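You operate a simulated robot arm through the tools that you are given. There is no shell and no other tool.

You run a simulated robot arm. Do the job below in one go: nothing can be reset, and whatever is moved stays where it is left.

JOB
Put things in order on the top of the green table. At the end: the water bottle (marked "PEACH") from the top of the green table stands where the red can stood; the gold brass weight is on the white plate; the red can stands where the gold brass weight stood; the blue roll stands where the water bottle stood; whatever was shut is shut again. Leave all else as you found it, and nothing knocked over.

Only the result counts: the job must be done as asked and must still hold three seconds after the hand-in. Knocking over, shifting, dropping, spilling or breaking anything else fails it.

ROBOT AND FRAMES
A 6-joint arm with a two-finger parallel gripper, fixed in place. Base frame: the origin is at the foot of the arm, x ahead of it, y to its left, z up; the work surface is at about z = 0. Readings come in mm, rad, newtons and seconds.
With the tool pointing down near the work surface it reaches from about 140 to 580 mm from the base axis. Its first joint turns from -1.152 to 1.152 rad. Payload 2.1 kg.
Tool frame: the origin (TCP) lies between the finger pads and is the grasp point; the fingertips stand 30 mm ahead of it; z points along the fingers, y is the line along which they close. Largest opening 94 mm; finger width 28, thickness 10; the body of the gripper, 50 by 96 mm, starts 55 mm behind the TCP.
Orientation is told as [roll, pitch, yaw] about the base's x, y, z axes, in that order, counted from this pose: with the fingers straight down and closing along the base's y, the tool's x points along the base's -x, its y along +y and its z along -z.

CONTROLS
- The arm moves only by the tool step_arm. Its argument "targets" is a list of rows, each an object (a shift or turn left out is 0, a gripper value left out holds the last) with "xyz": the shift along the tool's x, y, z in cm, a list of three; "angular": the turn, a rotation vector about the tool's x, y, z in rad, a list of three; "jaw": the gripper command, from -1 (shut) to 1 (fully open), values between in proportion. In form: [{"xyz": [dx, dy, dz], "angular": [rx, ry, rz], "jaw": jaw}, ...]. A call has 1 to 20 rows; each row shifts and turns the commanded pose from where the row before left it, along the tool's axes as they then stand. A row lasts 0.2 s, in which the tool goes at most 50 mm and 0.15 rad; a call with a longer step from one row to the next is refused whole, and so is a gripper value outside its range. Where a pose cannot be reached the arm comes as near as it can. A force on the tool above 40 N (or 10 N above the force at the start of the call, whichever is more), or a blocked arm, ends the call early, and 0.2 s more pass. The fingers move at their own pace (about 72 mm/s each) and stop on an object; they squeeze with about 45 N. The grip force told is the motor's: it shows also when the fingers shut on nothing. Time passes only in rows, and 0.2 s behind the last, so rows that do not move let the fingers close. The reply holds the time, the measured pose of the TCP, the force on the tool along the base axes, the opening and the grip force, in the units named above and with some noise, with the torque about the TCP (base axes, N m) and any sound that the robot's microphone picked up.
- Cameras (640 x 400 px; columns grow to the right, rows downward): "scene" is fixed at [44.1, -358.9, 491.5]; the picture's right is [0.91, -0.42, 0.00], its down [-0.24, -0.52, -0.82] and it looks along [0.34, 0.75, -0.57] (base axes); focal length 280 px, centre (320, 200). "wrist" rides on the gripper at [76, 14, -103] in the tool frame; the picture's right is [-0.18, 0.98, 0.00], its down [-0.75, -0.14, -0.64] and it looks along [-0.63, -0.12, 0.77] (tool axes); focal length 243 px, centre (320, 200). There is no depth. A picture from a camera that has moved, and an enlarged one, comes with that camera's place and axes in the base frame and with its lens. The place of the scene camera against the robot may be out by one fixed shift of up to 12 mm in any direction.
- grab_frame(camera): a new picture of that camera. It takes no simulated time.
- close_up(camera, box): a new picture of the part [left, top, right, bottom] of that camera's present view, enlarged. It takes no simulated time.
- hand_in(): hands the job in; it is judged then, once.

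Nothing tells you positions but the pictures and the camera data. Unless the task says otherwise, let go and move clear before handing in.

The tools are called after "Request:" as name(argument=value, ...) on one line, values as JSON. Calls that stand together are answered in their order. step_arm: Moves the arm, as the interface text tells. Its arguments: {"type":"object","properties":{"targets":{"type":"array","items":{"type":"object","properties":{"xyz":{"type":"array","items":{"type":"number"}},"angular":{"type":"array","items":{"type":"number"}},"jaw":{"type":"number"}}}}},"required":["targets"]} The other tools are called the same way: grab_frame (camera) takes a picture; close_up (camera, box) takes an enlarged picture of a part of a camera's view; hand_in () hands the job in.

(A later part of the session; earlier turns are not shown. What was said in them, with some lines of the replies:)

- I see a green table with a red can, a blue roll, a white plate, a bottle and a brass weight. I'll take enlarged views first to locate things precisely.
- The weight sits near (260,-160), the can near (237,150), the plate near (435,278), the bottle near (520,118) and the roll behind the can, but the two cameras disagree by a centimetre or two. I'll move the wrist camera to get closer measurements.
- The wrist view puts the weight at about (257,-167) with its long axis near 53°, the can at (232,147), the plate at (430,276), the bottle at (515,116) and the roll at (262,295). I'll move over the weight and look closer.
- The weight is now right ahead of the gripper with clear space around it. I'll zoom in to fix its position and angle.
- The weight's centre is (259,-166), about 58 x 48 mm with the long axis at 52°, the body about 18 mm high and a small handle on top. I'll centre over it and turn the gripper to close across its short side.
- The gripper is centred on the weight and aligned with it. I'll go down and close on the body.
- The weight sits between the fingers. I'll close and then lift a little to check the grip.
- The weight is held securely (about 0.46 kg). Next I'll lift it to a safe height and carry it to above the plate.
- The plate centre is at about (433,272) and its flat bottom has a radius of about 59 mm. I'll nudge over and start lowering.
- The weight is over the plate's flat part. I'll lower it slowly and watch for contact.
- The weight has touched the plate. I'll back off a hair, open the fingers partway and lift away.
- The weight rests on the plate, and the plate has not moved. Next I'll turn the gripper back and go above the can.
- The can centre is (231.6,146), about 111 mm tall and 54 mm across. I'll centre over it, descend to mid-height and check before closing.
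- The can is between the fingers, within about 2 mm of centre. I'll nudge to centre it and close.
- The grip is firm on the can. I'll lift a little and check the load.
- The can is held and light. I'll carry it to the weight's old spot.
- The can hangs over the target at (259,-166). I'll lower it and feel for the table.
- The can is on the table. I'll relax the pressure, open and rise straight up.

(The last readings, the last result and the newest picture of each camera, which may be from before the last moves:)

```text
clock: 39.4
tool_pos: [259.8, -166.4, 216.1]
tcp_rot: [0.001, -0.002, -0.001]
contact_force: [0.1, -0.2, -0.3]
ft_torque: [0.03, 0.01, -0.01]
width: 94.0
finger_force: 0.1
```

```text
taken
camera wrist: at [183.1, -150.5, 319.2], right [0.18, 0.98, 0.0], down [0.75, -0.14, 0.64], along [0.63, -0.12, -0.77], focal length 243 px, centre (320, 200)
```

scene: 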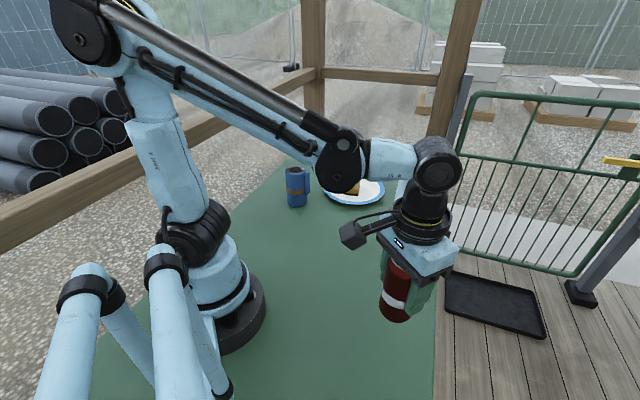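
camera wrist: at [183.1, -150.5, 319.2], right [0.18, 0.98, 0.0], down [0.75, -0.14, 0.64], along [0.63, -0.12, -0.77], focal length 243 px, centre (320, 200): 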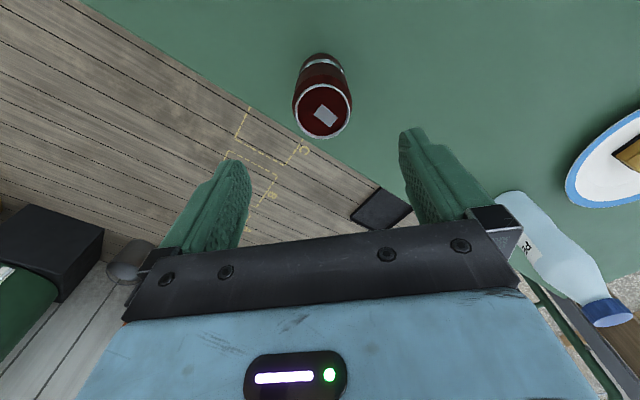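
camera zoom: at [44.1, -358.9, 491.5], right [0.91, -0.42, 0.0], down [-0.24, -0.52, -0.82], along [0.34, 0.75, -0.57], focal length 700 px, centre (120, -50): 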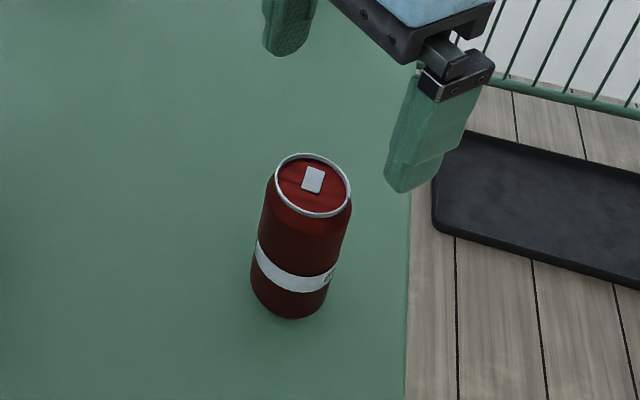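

The can stands on the weight's old spot. Now for the bottle: I'll rise and move near it to locate its cap.

Request:
step_arm(targets=[{"xyz": [0, 0, -3]}, {"xyz": [0, 0, -2.5]}, {"xyz": [-2.0, 3.53, 0]}, {"xyz": [-2.0, 3.53, 0]}, {"xyz": [-2.0, 3.53, 0]}, {"xyz": [-2.0, 3.53, 0]}, {"xyz": [-2.0, 3.53, 0]}, {"xyz": [-2.0, 3.53, 0]}, {"xyz": [-2.0, 3.53, 0]}, {"xyz": [-2.0, 3.53, 0]}, {}, {}])

Request:
grab_frame(camera="wrist")

Request:
grab_frame(camera="scene")

```text
clock: 42.0
tool_pos: [419.1, 116.1, 273.8]
tcp_rot: [0.002, -0.001, 0.0]
contact_force: [0.0, -0.1, 0.0]
ft_torque: [0.03, 0.03, 0.02]
width: 94.0
finger_force: 0.0
```

```text
taken
camera wrist: at [341.9, 131.7, 376.1], right [0.18, 0.98, 0.0], down [0.75, -0.14, 0.64], along [0.63, -0.12, -0.77], focal length 243 px, centre (320, 200)
```

wrist: 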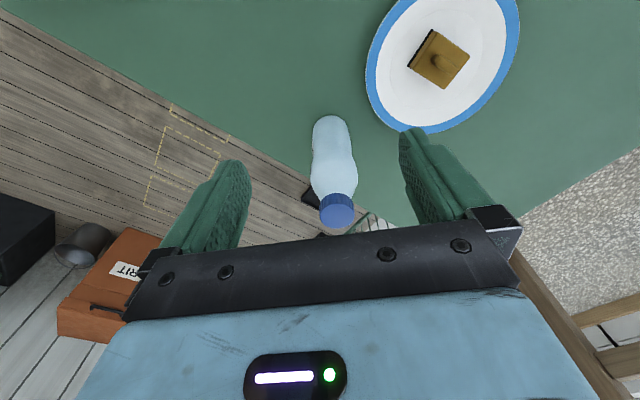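

```text
taken
```

scene: 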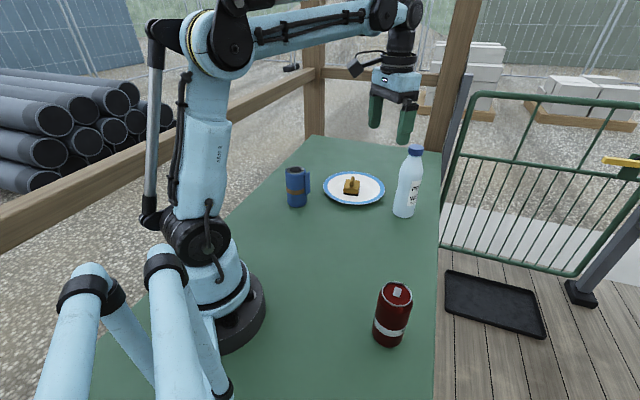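

Request:
close_up(camera="wrist", box=[280, 100, 400, 240])

Request:
close_up(camera="scene", box=[380, 135, 440, 225])

```text
2.86 times, centred on (340, 170) of wrist
camera zoom: at [341.9, 131.7, 376.1], right [0.18, 0.98, 0.0], down [0.75, -0.14, 0.64], along [0.63, -0.12, -0.77], focal length 693 px, centre (263, 286)
```

zoom: 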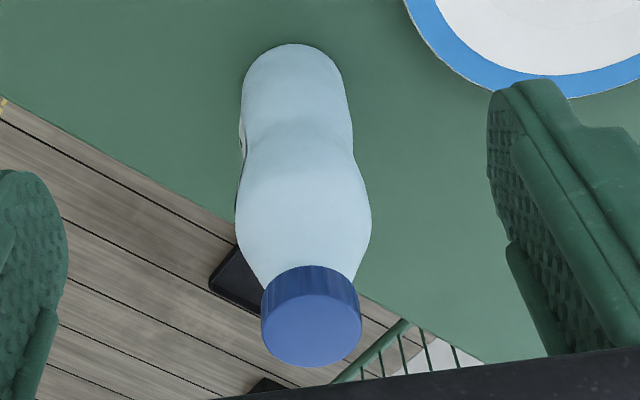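

```text
4.44 times, centred on (410, 180) of scene
camera zoom: at [44.1, -358.9, 491.5], right [0.91, -0.42, 0.0], down [-0.24, -0.52, -0.82], along [0.34, 0.75, -0.57], focal length 1245 px, centre (-80, 289)
```

zoom: 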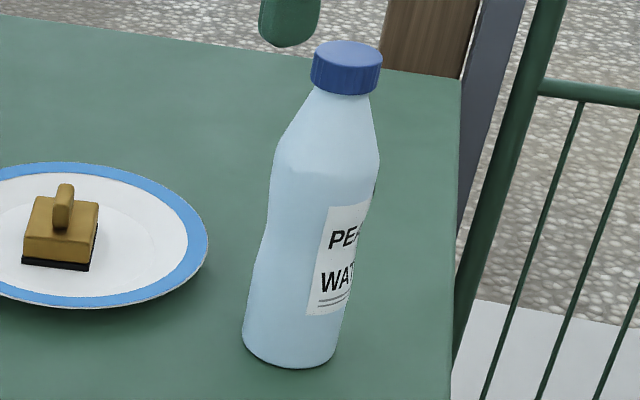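

The bottle's axis is at about (512.5,118), its top at about 198 mm, with a 37 mm cap. I'll hover above it and check the reach and alignment.

Request:
step_arm(targets=[{"xyz": [-3, 0.1, 0]}, {"xyz": [-3, 0.1, 0]}, {"xyz": [-2.3, 0, 0]}, {"xyz": [-1.0, 0, 1]}, {}, {}])

Request:
grab_frame(camera="wrist")

Request:
grab_frame(camera="scene")

```text
clock: 43.4
tool_pos: [512.1, 118.9, 263.2]
tcp_rot: [0.003, -0.002, 0.001]
contact_force: [0.4, 0.1, 0.1]
ft_torque: [-0.04, 0.02, 0.03]
width: 93.7
finger_force: 0.0
```

```text
taken
camera wrist: at [435.2, 133.5, 365.7], right [0.18, 0.98, 0.0], down [0.75, -0.14, 0.64], along [0.63, -0.12, -0.77], focal length 243 px, centre (320, 200)
```

wrist: 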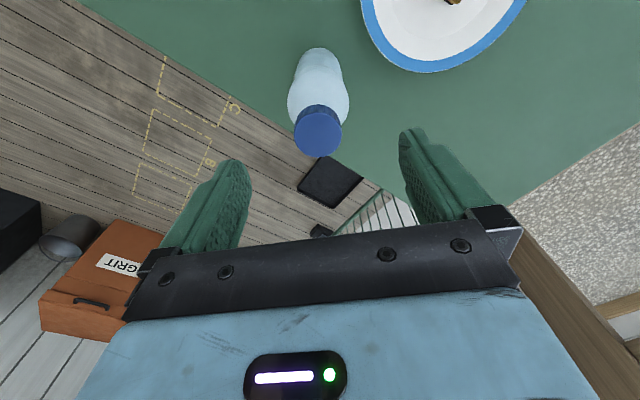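

```text
taken
```

scene: 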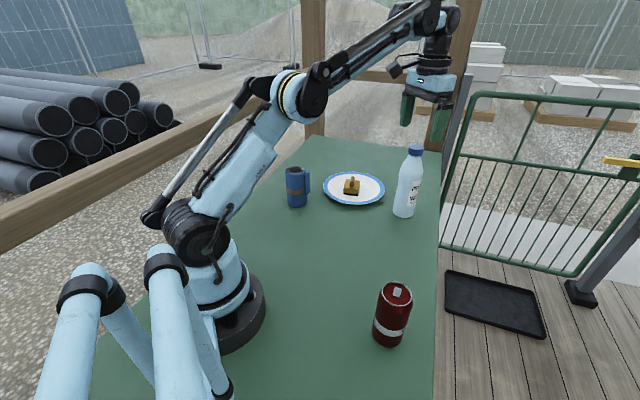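

Request:
close_up(camera="wrist", box=[260, 30, 380, 170])

```text
2.86 times, centred on (320, 100) of wrist
camera zoom: at [435.2, 133.5, 365.7], right [0.18, 0.98, 0.0], down [0.75, -0.14, 0.64], along [0.63, -0.12, -0.77], focal length 693 px, centre (320, 486)
```

zoom: 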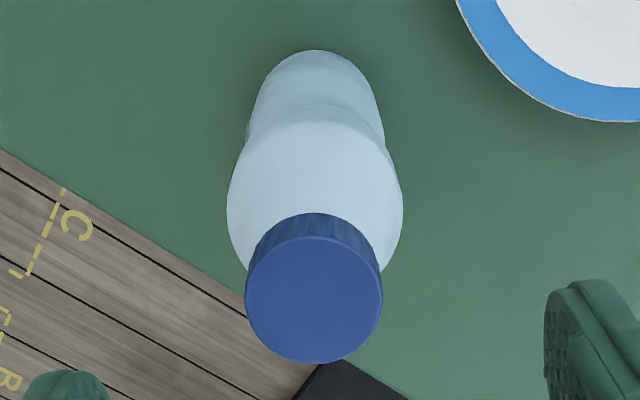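

The cap top centre measures (511.5,117.6,198), so I'm within 2 mm of centre. I'll lower the fingertips around the cap.

Request:
step_arm(targets=[{"xyz": [0, -0.15, 2.5]}, {"xyz": [0, 0, 2]}, {"xyz": [0, 0, 1.2]}, {"xyz": [0, 0, 0.5]}, {}, {}])

Request:
grab_frame(camera="wrist")

Request:
close_up(camera="scene", box=[360, 60, 480, 230])

```text
clock: 44.8
tool_pos: [512.3, 118.6, 201.2]
tcp_rot: [0.003, -0.001, 0.003]
contact_force: [0.0, -0.4, -0.1]
ft_torque: [0.03, 0.04, -0.04]
width: 94.1
finger_force: 0.0
```

```text
taken
camera wrist: at [435.0, 133.0, 304.4], right [0.18, 0.98, 0.0], down [0.75, -0.14, 0.64], along [0.63, -0.12, -0.77], focal length 243 px, centre (320, 200)
```

wrist: 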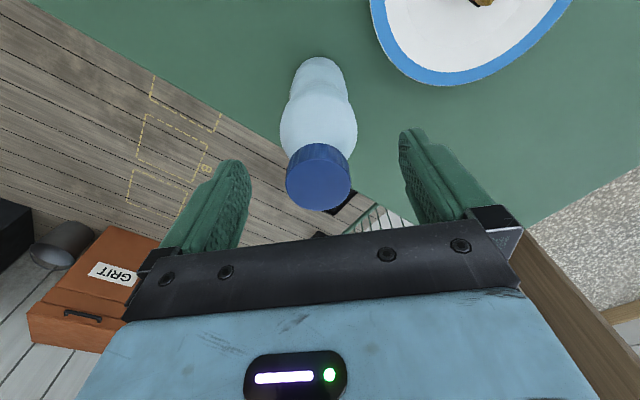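

```text
2.35 times, centred on (420, 145) of scene
camera zoom: at [44.1, -358.9, 491.5], right [0.91, -0.42, 0.0], down [-0.24, -0.52, -0.82], along [0.34, 0.75, -0.57], focal length 659 px, centre (85, 329)
```

zoom: 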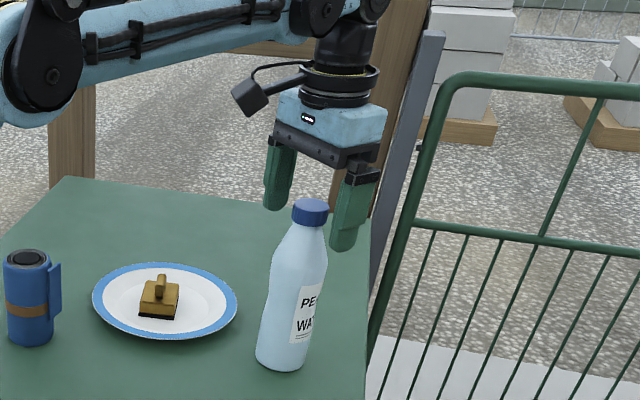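

The fingers straddle the cap, centred. Now closing.

Request:
step_arm(targets=[{"jaw": 0}, {"jaw": -0.1}, {"jaw": -0.6}, {"jaw": -0.6}, {}])

Request:
close_up(camera="wrist", box=[220, 30, 440, 240])

Request:
close_up(camera="scene", box=[370, 100, 460, 230])

```text
clock: 46.0
tool_pos: [512.1, 116.9, 202.1]
tcp_rot: [0.002, -0.002, 0.0]
contact_force: [-0.3, -1.2, 0.8]
ft_torque: [-0.14, -0.01, -0.01]
width: 37.0
finger_force: 44.7
```

```text
1.90 times, centred on (330, 135) of wrist
camera zoom: at [435.0, 132.9, 304.5], right [0.18, 0.98, 0.0], down [0.75, -0.14, 0.64], along [0.63, -0.12, -0.77], focal length 462 px, centre (301, 324)
```

zoom: 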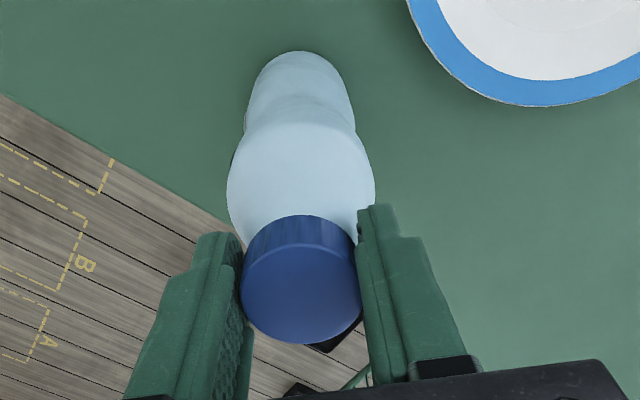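

```text
3.08 times, centred on (415, 165) of scene
camera zoom: at [44.1, -358.9, 491.5], right [0.91, -0.42, 0.0], down [-0.24, -0.52, -0.82], along [0.34, 0.75, -0.57], focal length 862 px, centre (28, 308)
```

zoom: 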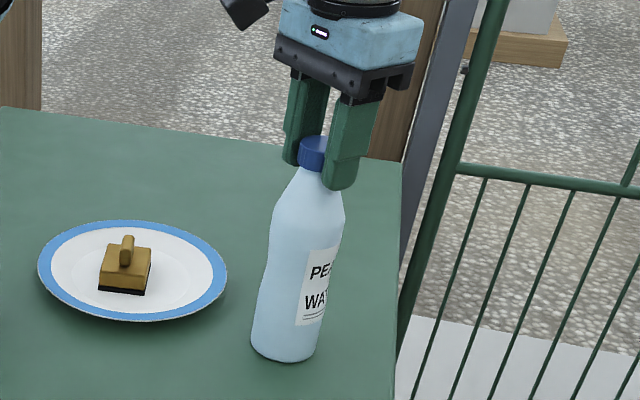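

The cap is gripped at 37 mm. I'll lift slowly and check the load and the posture.

Request:
step_arm(targets=[{"xyz": [0, 0, -0.5]}, {"xyz": [0, 0, -0.8]}, {"xyz": [0, 0, -1.0]}, {}])

Request:
close_up(camera="scene", box=[370, 100, 460, 230])

Request:
close_up(camera="wrist", box=[220, 30, 440, 240])

```text
clock: 47.0
tool_pos: [512.3, 119.0, 225.2]
tcp_rot: [0.001, -0.002, 0.001]
contact_force: [-0.7, -0.8, -4.7]
ft_torque: [0.04, -0.04, 0.03]
width: 36.9
finger_force: 45.2
```

```text
3.08 times, centred on (415, 165) of scene
camera zoom: at [44.1, -358.9, 491.5], right [0.91, -0.42, 0.0], down [-0.24, -0.52, -0.82], along [0.34, 0.75, -0.57], focal length 862 px, centre (28, 308)
```

zoom: 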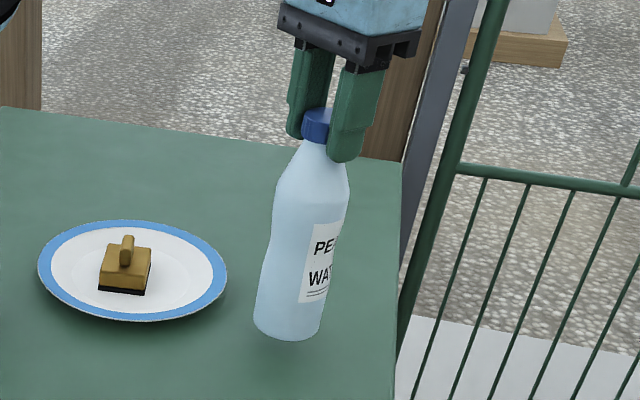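

```text
1.90 times, centred on (330, 135) of wrist
camera zoom: at [435.4, 134.8, 327.3], right [0.18, 0.98, 0.0], down [0.75, -0.14, 0.64], along [0.63, -0.12, -0.77], focal length 462 px, centre (301, 324)
```

zoom: 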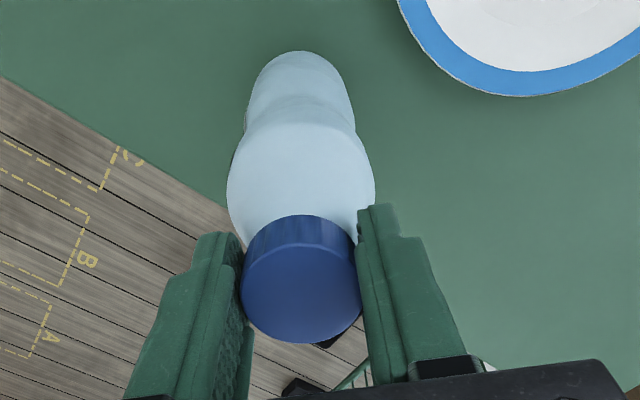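

The bottle hangs straight at about 0.48 kg. I'll raise it a bit more and carry it smoothly to the can's old spot at (231,146).

Request:
step_arm(targets=[{"xyz": [0, 0, -1]}, {"xyz": [0, 0, -1]}, {"xyz": [1.0, 0.1, 0]}, {"xyz": [1.8, 0.17, 0]}, {"xyz": [2.5, 0.24, 0]}, {"xyz": [2.5, 0.24, 0]}, {"xyz": [2.5, 0.24, 0]}, {"xyz": [2.5, 0.24, 0]}, {"xyz": [2.5, 0.24, 0]}, {"xyz": [2.5, 0.24, 0]}, {"xyz": [2.5, 0.24, 0]}, {"xyz": [2.5, 0.24, 0]}, {"xyz": [2.5, 0.24, 0]}, {"xyz": [1.8, 0.17, 0]}, {"xyz": [1.0, 0.1, 0]}, {}, {}])

Request:
grab_frame(camera="wrist")

Request:
grab_frame(camera="scene")

```text
clock: 50.6
tool_pos: [230.4, 145.5, 244.7]
tcp_rot: [0.001, -0.003, 0.0]
contact_force: [-0.8, 0.3, -3.9]
ft_torque: [0.01, 0.01, 0.01]
width: 36.2
finger_force: 45.4
```

```text
taken
camera wrist: at [154.0, 161.0, 347.6], right [0.18, 0.98, 0.0], down [0.75, -0.14, 0.64], along [0.63, -0.12, -0.77], focal length 243 px, centre (320, 200)
```

wrist: 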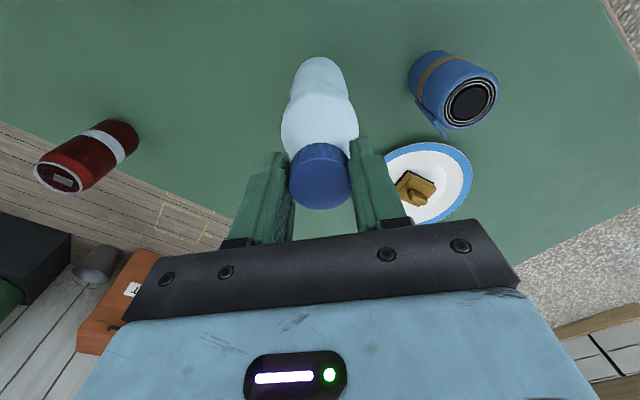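

```text
taken
```

scene: 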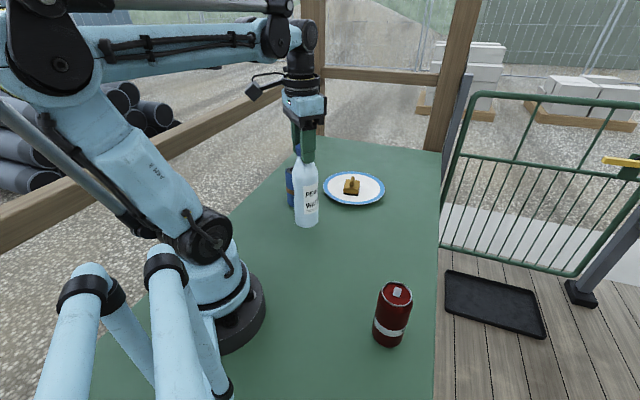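

The bottle hangs right over the can's old spot. I'll lower it gently.

Request:
step_arm(targets=[{"xyz": [-0.08, 0, 1.5]}, {"xyz": [0, 0, 1.3]}, {"xyz": [0, 0, 0.7]}, {"xyz": [0, 0, 0.4]}, {}])

Request:
step_arm(targets=[{"xyz": [0, 0, 0.15]}, {}])

Request:
step_arm(targets=[{"xyz": [0, 0, 0.1]}, {}])

```text
clock: 51.8
tool_pos: [231.0, 146.3, 204.8]
tcp_rot: [0.001, -0.002, -0.002]
contact_force: [0.7, -0.4, -3.8]
ft_torque: [0.0, -0.01, 0.01]
width: 36.7
finger_force: 45.2
```

```text
clock: 52.4
tool_pos: [231.9, 145.9, 203.3]
tcp_rot: [0.003, -0.004, -0.002]
contact_force: [-0.7, 0.5, -4.8]
ft_torque: [0.03, -0.02, -0.03]
width: 36.5
finger_force: 45.1
```

```text
clock: 53.0
tool_pos: [231.2, 146.4, 202.4]
tcp_rot: [0.002, -0.003, 0.001]
contact_force: [-1.4, -0.5, 1.9]
ft_torque: [0.05, 0.0, 0.01]
width: 36.4
finger_force: 44.9
```

The bottle has touched down. I'll open the fingers and rise straight up.

Request:
step_arm(targets=[{}, {"jaw": -0.1}, {"jaw": 0.3}, {"jaw": 0.9}, {}])

Request:
step_arm(targets=[{"xyz": [0, 0, -1]}, {"xyz": [0, 0, -2]}, {"xyz": [0, 0, -3]}, {"xyz": [0, 0, -2]}, {"jaw": 1}])

Request:
grab_frame(camera="wrist")

Request:
grab_frame(camera="scene")

```text
clock: 54.2
tool_pos: [231.2, 144.7, 202.7]
tcp_rot: [0.002, -0.003, 0.0]
contact_force: [0.1, -0.6, -0.6]
ft_torque: [-0.03, 0.01, 0.0]
width: 89.2
finger_force: 0.1
```

```text
clock: 55.4
tool_pos: [230.6, 143.3, 282.4]
tcp_rot: [0.002, -0.001, -0.001]
contact_force: [-0.5, 0.8, 0.3]
ft_torque: [-0.02, -0.01, -0.02]
width: 94.1
finger_force: 0.1
```

```text
taken
camera wrist: at [154.4, 159.1, 385.1], right [0.18, 0.98, 0.0], down [0.75, -0.14, 0.64], along [0.63, -0.12, -0.77], focal length 243 px, centre (320, 200)
```

wrist: 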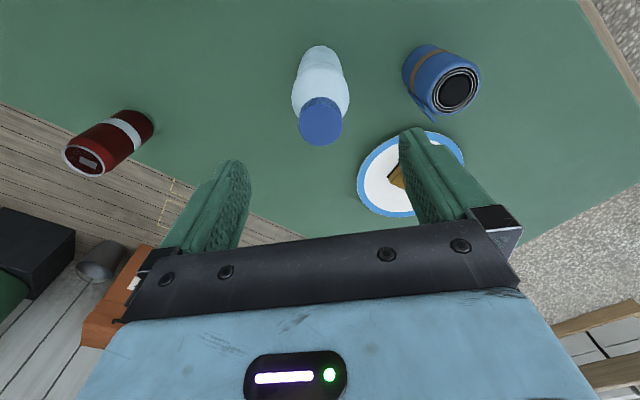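

```text
taken
```

scene: 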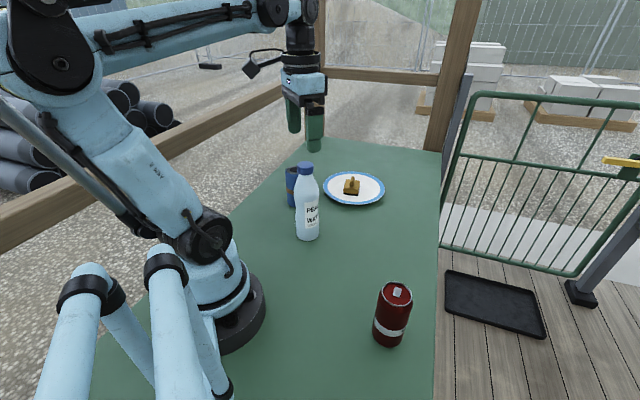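

The bottle stands upright on the can's old spot. Next is the roll, so I'll zoom in on its shape and flap.

Request:
close_up(camera="wrist", box=[380, 20, 520, 140])

Request:
close_up(camera="scene", box=[270, 150, 350, 250])

```text
3.33 times, centred on (450, 80) of wrist
camera zoom: at [154.4, 159.1, 385.1], right [0.18, 0.98, 0.0], down [0.75, -0.14, 0.64], along [0.63, -0.12, -0.77], focal length 809 px, centre (-113, 600)
```

zoom: 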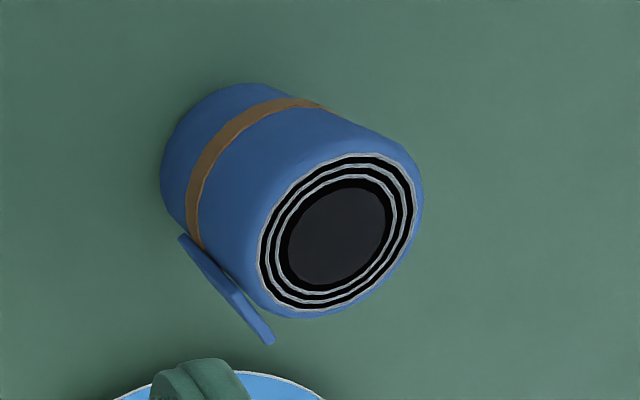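

```text
4.00 times, centred on (310, 200) of scene
camera zoom: at [44.1, -358.9, 491.5], right [0.91, -0.42, 0.0], down [-0.24, -0.52, -0.82], along [0.34, 0.75, -0.57], focal length 1121 px, centre (360, 200)
```

zoom: 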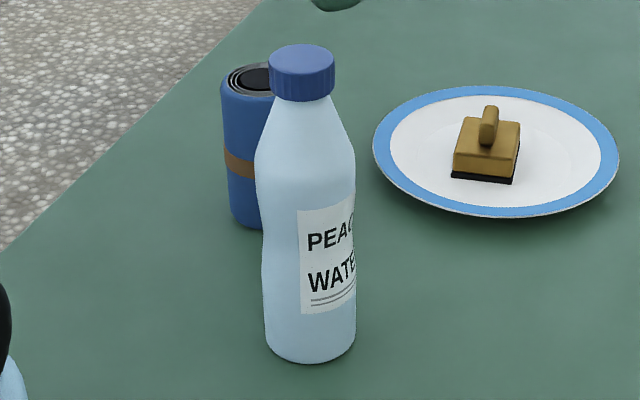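

Request:
step_arm(targets=[{"xyz": [-0.6, 3.5, 0]}, {"xyz": [-0.6, 3.5, 0]}, {"xyz": [-0.6, 3.5, 0]}, {"xyz": [-0.6, 3.5, 0]}, {"xyz": [0, 0, 2]}, {"xyz": [0, 0, 2]}, {}])

Request:
grab_frame(camera="wrist")

Request:
close_up(camera="wrist", box=[250, 0, 410, 150])

```text
clock: 57.0
tool_pos: [256.5, 284.2, 245.1]
tcp_rot: [0.001, 0.0, 0.0]
contact_force: [0.3, 0.1, 0.8]
ft_torque: [0.0, 0.01, 0.0]
width: 93.9
finger_force: 0.0
```

```text
taken
camera wrist: at [179.3, 299.5, 346.5], right [0.18, 0.98, 0.0], down [0.75, -0.14, 0.64], along [0.63, -0.12, -0.77], focal length 243 px, centre (320, 200)
```

wrist: 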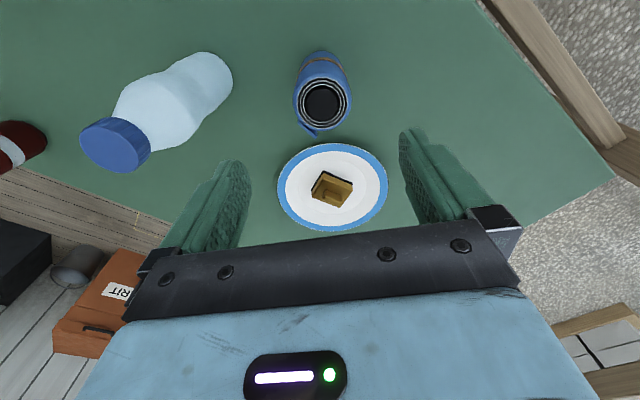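

```text
2.67 times, centred on (330, 75) of wrist
camera zoom: at [179.3, 299.5, 346.5], right [0.18, 0.98, 0.0], down [0.75, -0.14, 0.64], along [0.63, -0.12, -0.77], focal length 647 px, centre (293, 533)
```

zoom: 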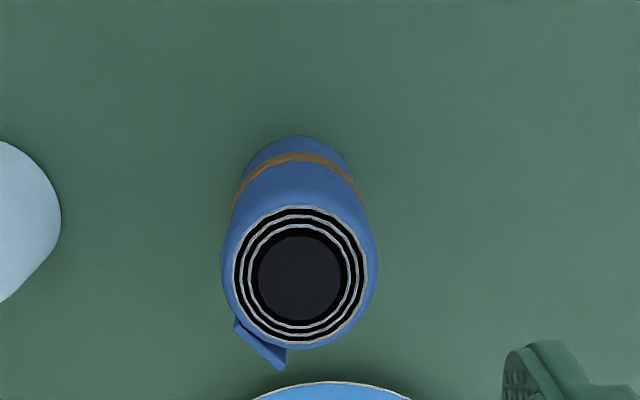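

The roll is centred near (258.5,288.7), about 102 mm high and 58 mm across, with its flap on the side facing about -40°. I'll turn the gripper so the fingers close along 50°, clear of the flap, and view it again.

Request:
step_arm(targets=[{"xyz": [-0.2, 0.45, 0]}, {"angular": [0, 0, 0.14]}, {"angular": [0, 0, 0.14]}, {"angular": [0, 0, 0.14]}, {"angular": [0, 0, 0.14]}, {"angular": [0, 0, 0.14]}, {}, {}])

Request:
grab_frame(camera="wrist")

Request:
close_up(camera="wrist", box=[240, 0, 420, 150])

```text
clock: 58.8
tool_pos: [258.0, 289.8, 242.6]
tcp_rot: [0.001, -0.001, -0.701]
contact_force: [-0.2, -1.0, 0.1]
ft_torque: [0.02, -0.03, 0.02]
width: 93.9
finger_force: 0.1
```

```text
taken
camera wrist: at [208.5, 350.2, 345.6], right [0.77, 0.63, 0.0], down [0.48, -0.59, 0.64], along [0.41, -0.5, -0.77], focal length 243 px, centre (320, 200)
```

wrist: 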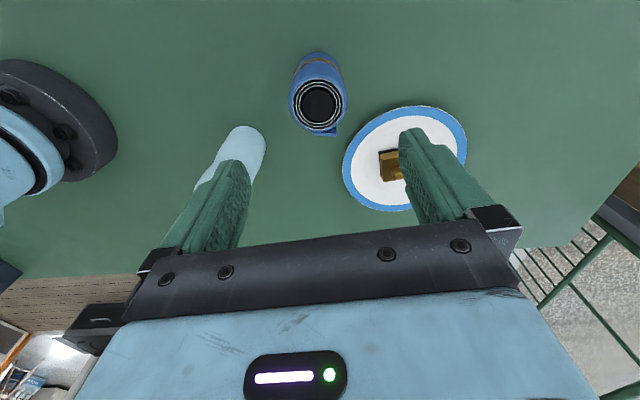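

```text
2.67 times, centred on (330, 75) of wrist
camera zoom: at [208.5, 350.2, 345.6], right [0.77, 0.63, 0.0], down [0.48, -0.59, 0.64], along [0.41, -0.5, -0.77], focal length 647 px, centre (293, 533)
```

zoom: 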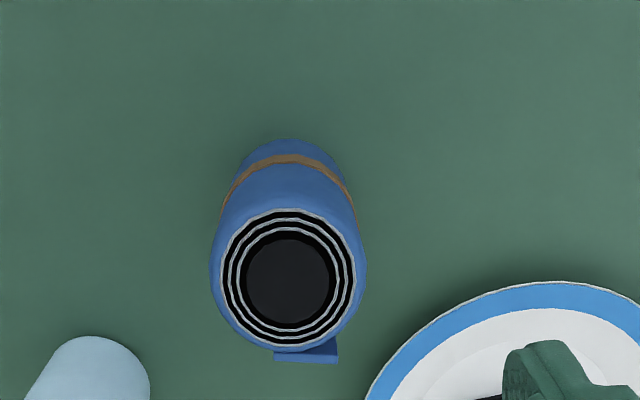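

The flap is on the far side, away from both fingers. I'll make a 2 mm correction and descend around the roll.

Request:
step_arm(targets=[{"xyz": [-0.23, -0.1, 3]}, {"xyz": [0, 0, 4]}, {"xyz": [0, 0, 4]}, {"xyz": [0, 0, 3]}, {"xyz": [0, 0, 2]}, {}])

Request:
grab_frame(camera="wrist")

Request:
grab_frame(camera="scene")

```text
clock: 60.2
tool_pos: [258.7, 285.7, 81.7]
tcp_rot: [0.002, 0.0, -0.7]
contact_force: [-0.2, 1.1, -0.3]
ft_torque: [-0.01, -0.03, -0.02]
width: 93.9
finger_force: 0.1
```

```text
taken
camera wrist: at [209.3, 347.4, 184.9], right [0.77, 0.63, 0.0], down [0.48, -0.59, 0.64], along [0.41, -0.5, -0.77], focal length 243 px, centre (320, 200)
```

wrist: 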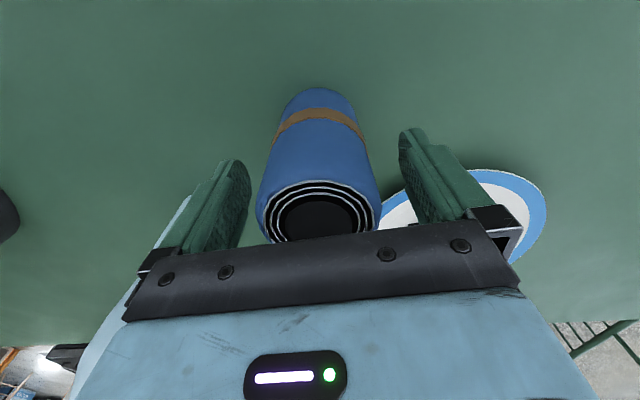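

```text
taken
```

scene: 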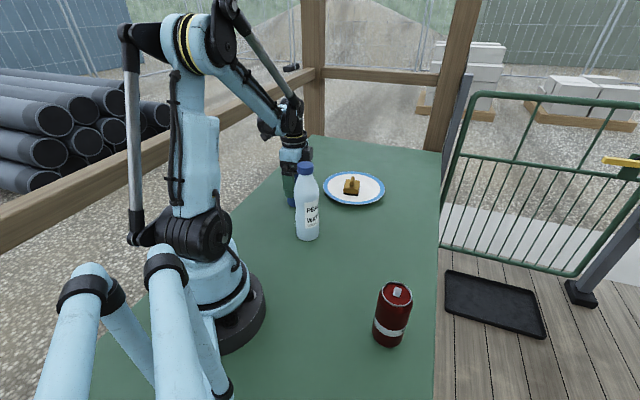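

Request:
step_arm(targets=[{"jaw": 0.3}, {"jaw": 0.2}, {"jaw": 0.1}, {}])

Request:
step_arm(targets=[{"jaw": -0.2}, {}, {}])

Request:
close_up(camera="wrist", box=[200, 70, 440, 250])

```text
clock: 61.2
tool_pos: [259.0, 285.8, 83.6]
tcp_rot: [0.003, -0.001, -0.7]
contact_force: [-0.2, -0.2, -0.5]
ft_torque: [0.0, 0.0, -0.02]
width: 57.6
finger_force: 44.7
```

```text
clock: 62.0
tool_pos: [259.6, 286.1, 82.9]
tcp_rot: [0.001, -0.001, -0.7]
contact_force: [0.0, -0.3, 0.8]
ft_torque: [0.0, -0.01, 0.0]
width: 57.4
finger_force: 44.8
```

```text
2.22 times, centred on (320, 160) of wrist
camera zoom: at [209.3, 347.4, 185.2], right [0.77, 0.63, 0.0], down [0.48, -0.59, 0.64], along [0.41, -0.5, -0.77], focal length 539 px, centre (320, 289)
```

zoom: 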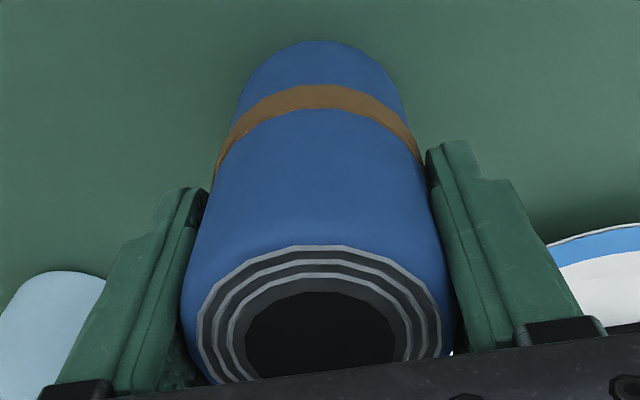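

The roll is gripped at 57.5 mm. I'll lift a little and check.

Request:
step_arm(targets=[{"xyz": [0, 0, -0.7]}, {"xyz": [0, 0, -1.3]}, {"xyz": [0, 0, -2]}, {}])

Request:
close_up(camera="wrist", box=[200, 70, 440, 250])

Request:
close_up(camera="scene", box=[250, 90, 390, 250])

```text
clock: 63.0
tool_pos: [259.6, 286.7, 122.0]
tcp_rot: [0.002, -0.001, -0.7]
contact_force: [-0.4, -1.2, -1.1]
ft_torque: [0.01, 0.04, 0.0]
width: 57.7
finger_force: 45.1
```

```text
2.22 times, centred on (320, 160) of wrist
camera zoom: at [209.6, 347.9, 225.7], right [0.77, 0.63, 0.0], down [0.48, -0.59, 0.64], along [0.41, -0.5, -0.77], focal length 539 px, centre (320, 289)
```

zoom: 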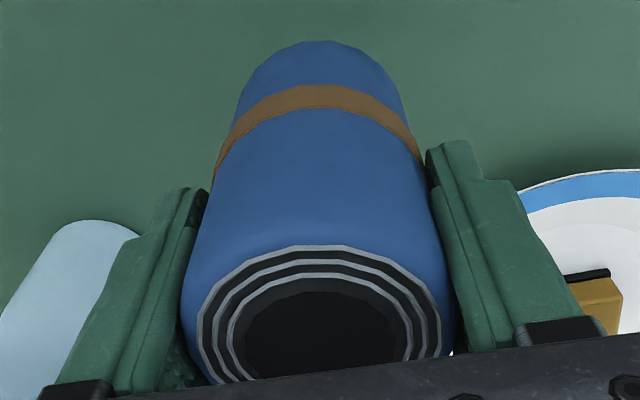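

```text
2.50 times, centred on (320, 170) of scene
camera zoom: at [44.1, -358.9, 491.5], right [0.91, -0.42, 0.0], down [-0.24, -0.52, -0.82], along [0.34, 0.75, -0.57], focal length 700 px, centre (320, 275)
```

zoom: 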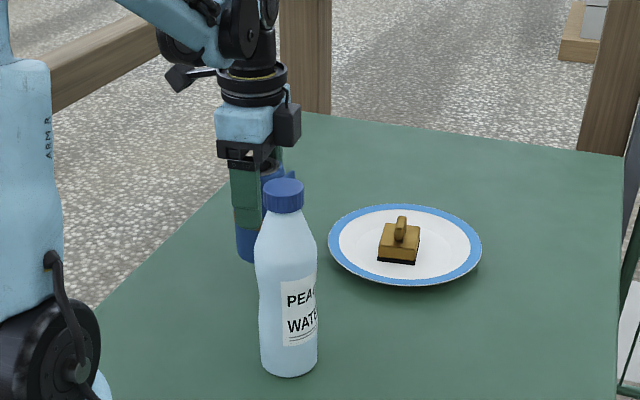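

The roll is held. I'll lift it to a safe height over everything and carry it to the bottle's old spot at (512,117.5).

Request:
step_arm(targets=[{"xyz": [0, 0, -3]}, {"xyz": [0, 0, -3]}, {"xyz": [0, 0, -2]}, {"xyz": [-3.03, 0.338, 0]}, {"xyz": [-3.03, 0.338, 0]}, {"xyz": [-3.03, 0.338, 0]}, {"xyz": [-3.03, 0.338, 0]}, {"xyz": [-3.03, 0.338, 0]}, {"xyz": [-3.03, 0.338, 0]}, {"xyz": [-3.03, 0.338, 0]}, {"xyz": [-3.03, 0.338, 0]}, {"xyz": [-3.03, 0.338, 0]}, {"xyz": [-3.03, 0.338, 0]}, {}, {}])

Request:
grab_frame(camera="wrist")

Request:
grab_frame(camera="scene")

```text
clock: 66.2
tool_pos: [511.1, 119.2, 206.5]
tcp_rot: [0.001, 0.0, -0.7]
contact_force: [-0.3, -0.4, -1.2]
ft_torque: [-0.01, 0.0, -0.02]
width: 57.6
finger_force: 45.3
```

```text
taken
camera wrist: at [461.6, 179.4, 307.6], right [0.77, 0.63, 0.0], down [0.48, -0.59, 0.64], along [0.41, -0.5, -0.77], focal length 243 px, centre (320, 200)
```

wrist: 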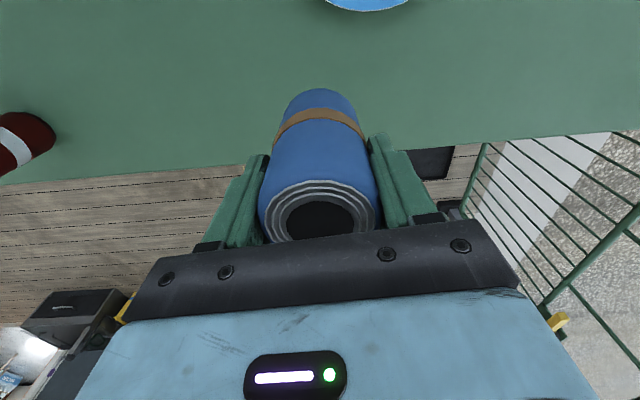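

```text
taken
```

scene: 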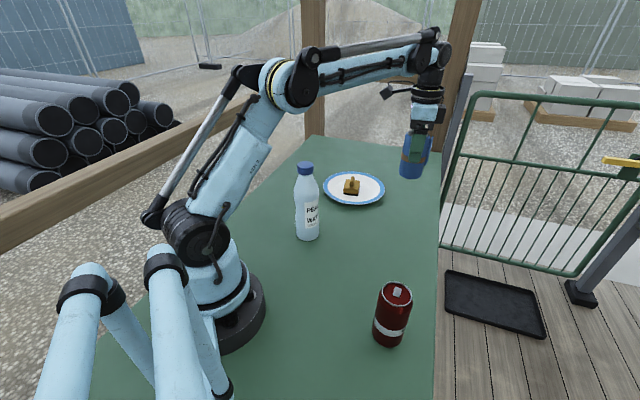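

Request:
step_arm(targets=[{"xyz": [-0.27, -0.04, 3]}, {"xyz": [0, 0, 4]}, {"xyz": [0, 0, 3]}, {"xyz": [0, 0, 1.3]}, {}])

Request:
grab_frame(camera="scene")

Request:
close_up(camera="scene", box=[370, 130, 460, 230])

```text
clock: 67.4
tool_pos: [513.4, 117.0, 91.4]
tcp_rot: [0.003, 0.0, -0.7]
contact_force: [0.1, -0.2, -1.2]
ft_torque: [0.0, 0.01, 0.04]
width: 57.6
finger_force: 45.0
```

```text
taken
```

scene: 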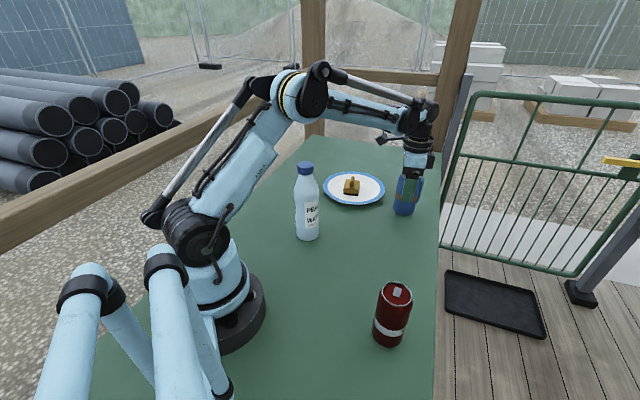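

```text
4.00 times, centred on (415, 180) of scene
camera zoom: at [44.1, -358.9, 491.5], right [0.91, -0.42, 0.0], down [-0.24, -0.52, -0.82], along [0.34, 0.75, -0.57], focal length 1121 px, centre (-60, 280)
```

zoom: 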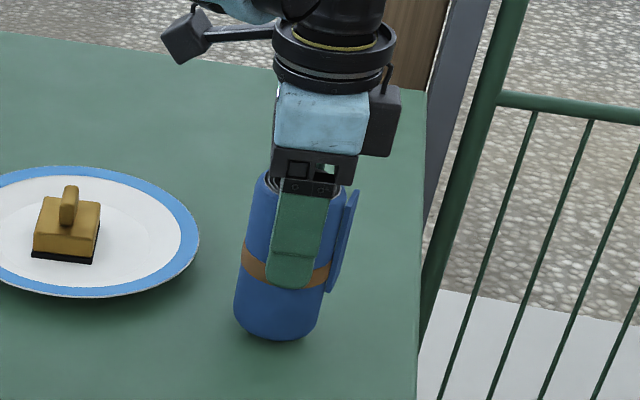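

The roll's base lines up with the bottle's old footprint. I'll go down in small steps until it touches.

Request:
step_arm(targets=[{"xyz": [0, 0, 0.4]}, {}])

Request:
step_arm(targets=[{"xyz": [0, 0, 0.2]}, {}])

Request:
step_arm(targets=[{"xyz": [0, 0, 0.1]}, {}])

Request:
step_arm(targets=[{"xyz": [0, 0, 0.1]}, {}])

```text
clock: 68.0
tool_pos: [513.7, 117.6, 86.2]
tcp_rot: [0.002, -0.001, -0.698]
contact_force: [0.6, 0.4, -1.6]
ft_torque: [0.01, -0.01, 0.01]
width: 57.5
finger_force: 44.8
```

```text
clock: 68.6
tool_pos: [515.2, 116.2, 84.2]
tcp_rot: [0.001, -0.001, -0.7]
contact_force: [0.5, 0.3, -1.6]
ft_torque: [0.0, -0.02, 0.03]
width: 57.7
finger_force: 44.7
```

```text
clock: 69.2
tool_pos: [514.0, 116.6, 83.7]
tcp_rot: [0.003, -0.001, -0.701]
contact_force: [-0.8, -0.1, -1.3]
ft_torque: [0.0, -0.02, -0.01]
width: 57.3
finger_force: 45.2
```

```text
clock: 69.8
tool_pos: [514.6, 117.0, 82.2]
tcp_rot: [0.002, 0.0, -0.699]
contact_force: [0.9, 1.7, 12.3]
ft_torque: [-0.11, 0.11, 0.0]
width: 57.6
finger_force: 44.8
```

The roll touches the table. I'll relax, open and lift away.

Request:
step_arm(targets=[{"xyz": [0, 0, -0.07]}, {}, {"jaw": 0.4}, {"jaw": 0.95}, {}, {}])

Request:
step_arm(targets=[{"xyz": [0, 0, -1]}, {"xyz": [0, 0, -3]}, {"xyz": [0, 0, -4]}, {"xyz": [0, 0, -4]}, {"xyz": [0, 0, -3]}, {}])

Request:
grab_frame(camera="wrist")

Request:
grab_frame(camera="scene")

```text
clock: 71.2
tool_pos: [513.4, 116.7, 83.3]
tcp_rot: [0.002, -0.001, -0.699]
contact_force: [0.8, -0.5, -1.0]
ft_torque: [-0.01, 0.01, 0.0]
width: 91.6
finger_force: 0.1
```

```text
clock: 72.6
tool_pos: [515.1, 117.0, 235.0]
tcp_rot: [0.0, 0.001, -0.699]
contact_force: [0.6, 0.4, 0.1]
ft_torque: [-0.01, -0.05, 0.0]
width: 91.6
finger_force: 0.2
```

```text
taken
camera wrist: at [464.6, 177.4, 336.8], right [0.77, 0.63, 0.0], down [0.48, -0.59, 0.64], along [0.41, -0.5, -0.77], focal length 243 px, centre (320, 200)
```

wrist: 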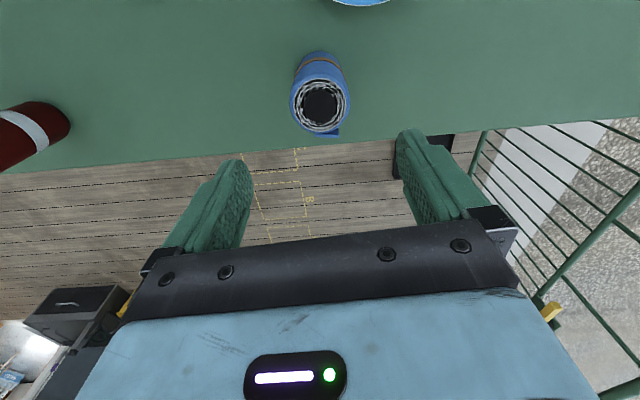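

```text
taken
```

scene: 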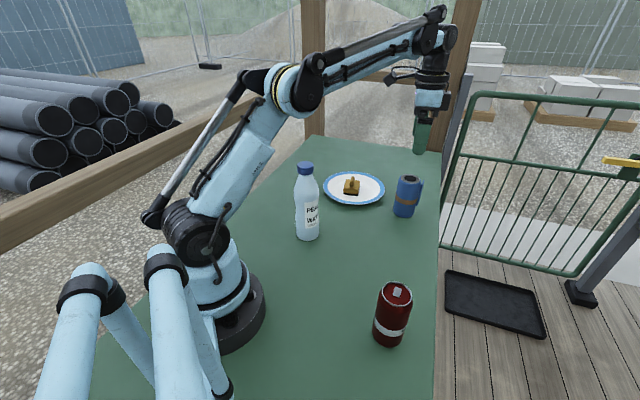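

Everything is placed. I'll verify the final positions with close-ups.

Request:
close_up(camera="wrist", box=[240, 0, 420, 150])

Request:
close_up(camera="scene", box=[270, 130, 450, 250])

Request:
close_up(camera="scene", box=[340, 290, 460, 370])

```text
2.67 times, centred on (330, 75) of wrist
camera zoom: at [464.6, 177.4, 336.8], right [0.77, 0.63, 0.0], down [0.48, -0.59, 0.64], along [0.41, -0.5, -0.77], focal length 647 px, centre (293, 533)
```

zoom: 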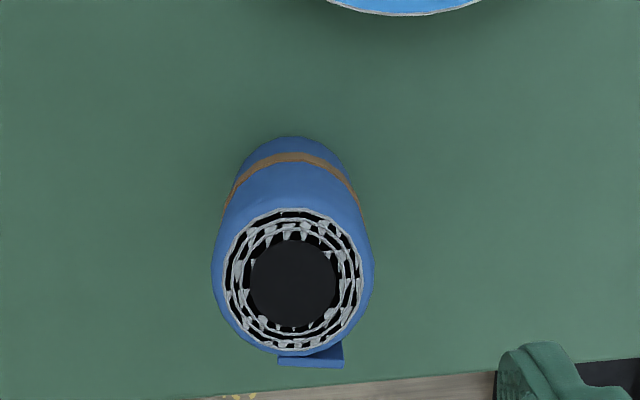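

```text
3.33 times, centred on (360, 190) of scene
camera zoom: at [44.1, -358.9, 491.5], right [0.91, -0.42, 0.0], down [-0.24, -0.52, -0.82], along [0.34, 0.75, -0.57], focal length 934 px, centre (187, 233)
```

zoom: 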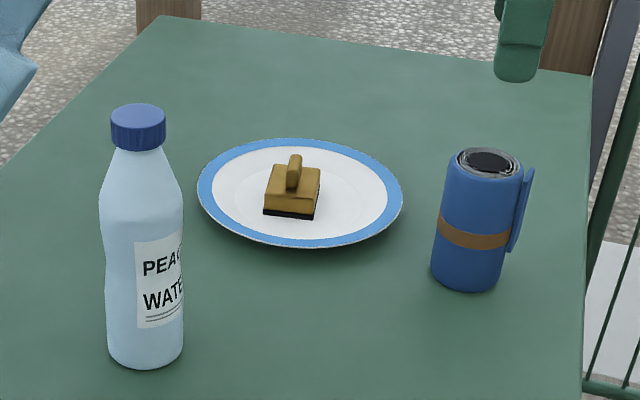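

```text
5.00 times, centred on (400, 330) of scene
camera zoom: at [44.1, -358.9, 491.5], right [0.91, -0.42, 0.0], down [-0.24, -0.52, -0.82], along [0.34, 0.75, -0.57], focal length 1401 px, centre (-80, -450)
```

zoom: 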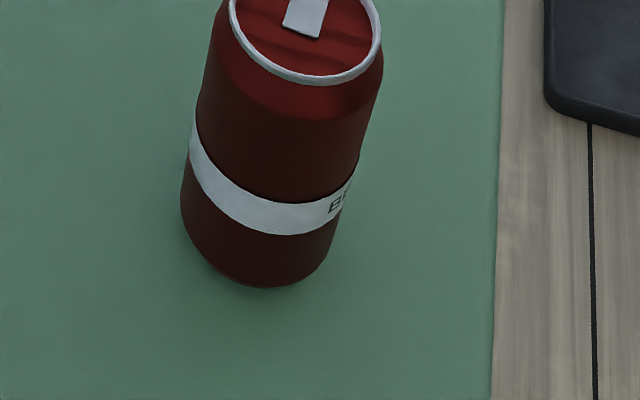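

All four items check out in the close-ups: the bottle is on the can's old spot, the weight is on the plate, the can is on the weight's old spot and the roll is on the bottle's old spot. All are upright, the plate and gate are unmoved, nothing was opened and the gripper is clear, so I'm handing in.

Request:
hand_in()

```text
The job is handed in.
```

The job is handed in, and everything is where you asked, judging by the final close-ups. I did not see a verdict; the system only confirmed the hand-in.

- **Water bottle:** it stands upright where the red can stood.
- **Brass weight:** it rests on the flat part of the white plate, and the plate has not moved.
- **Red can:** it stands where the brass weight stood.
- **Blue roll:** it stands where the water bottle stood, turned the same way as before, with its flap untouched.

Each item looked within a few millimetres of its target. I opened nothing, so nothing needed shutting again, and nothing was knocked over. The gripper was open and well above the roll when I handed in.
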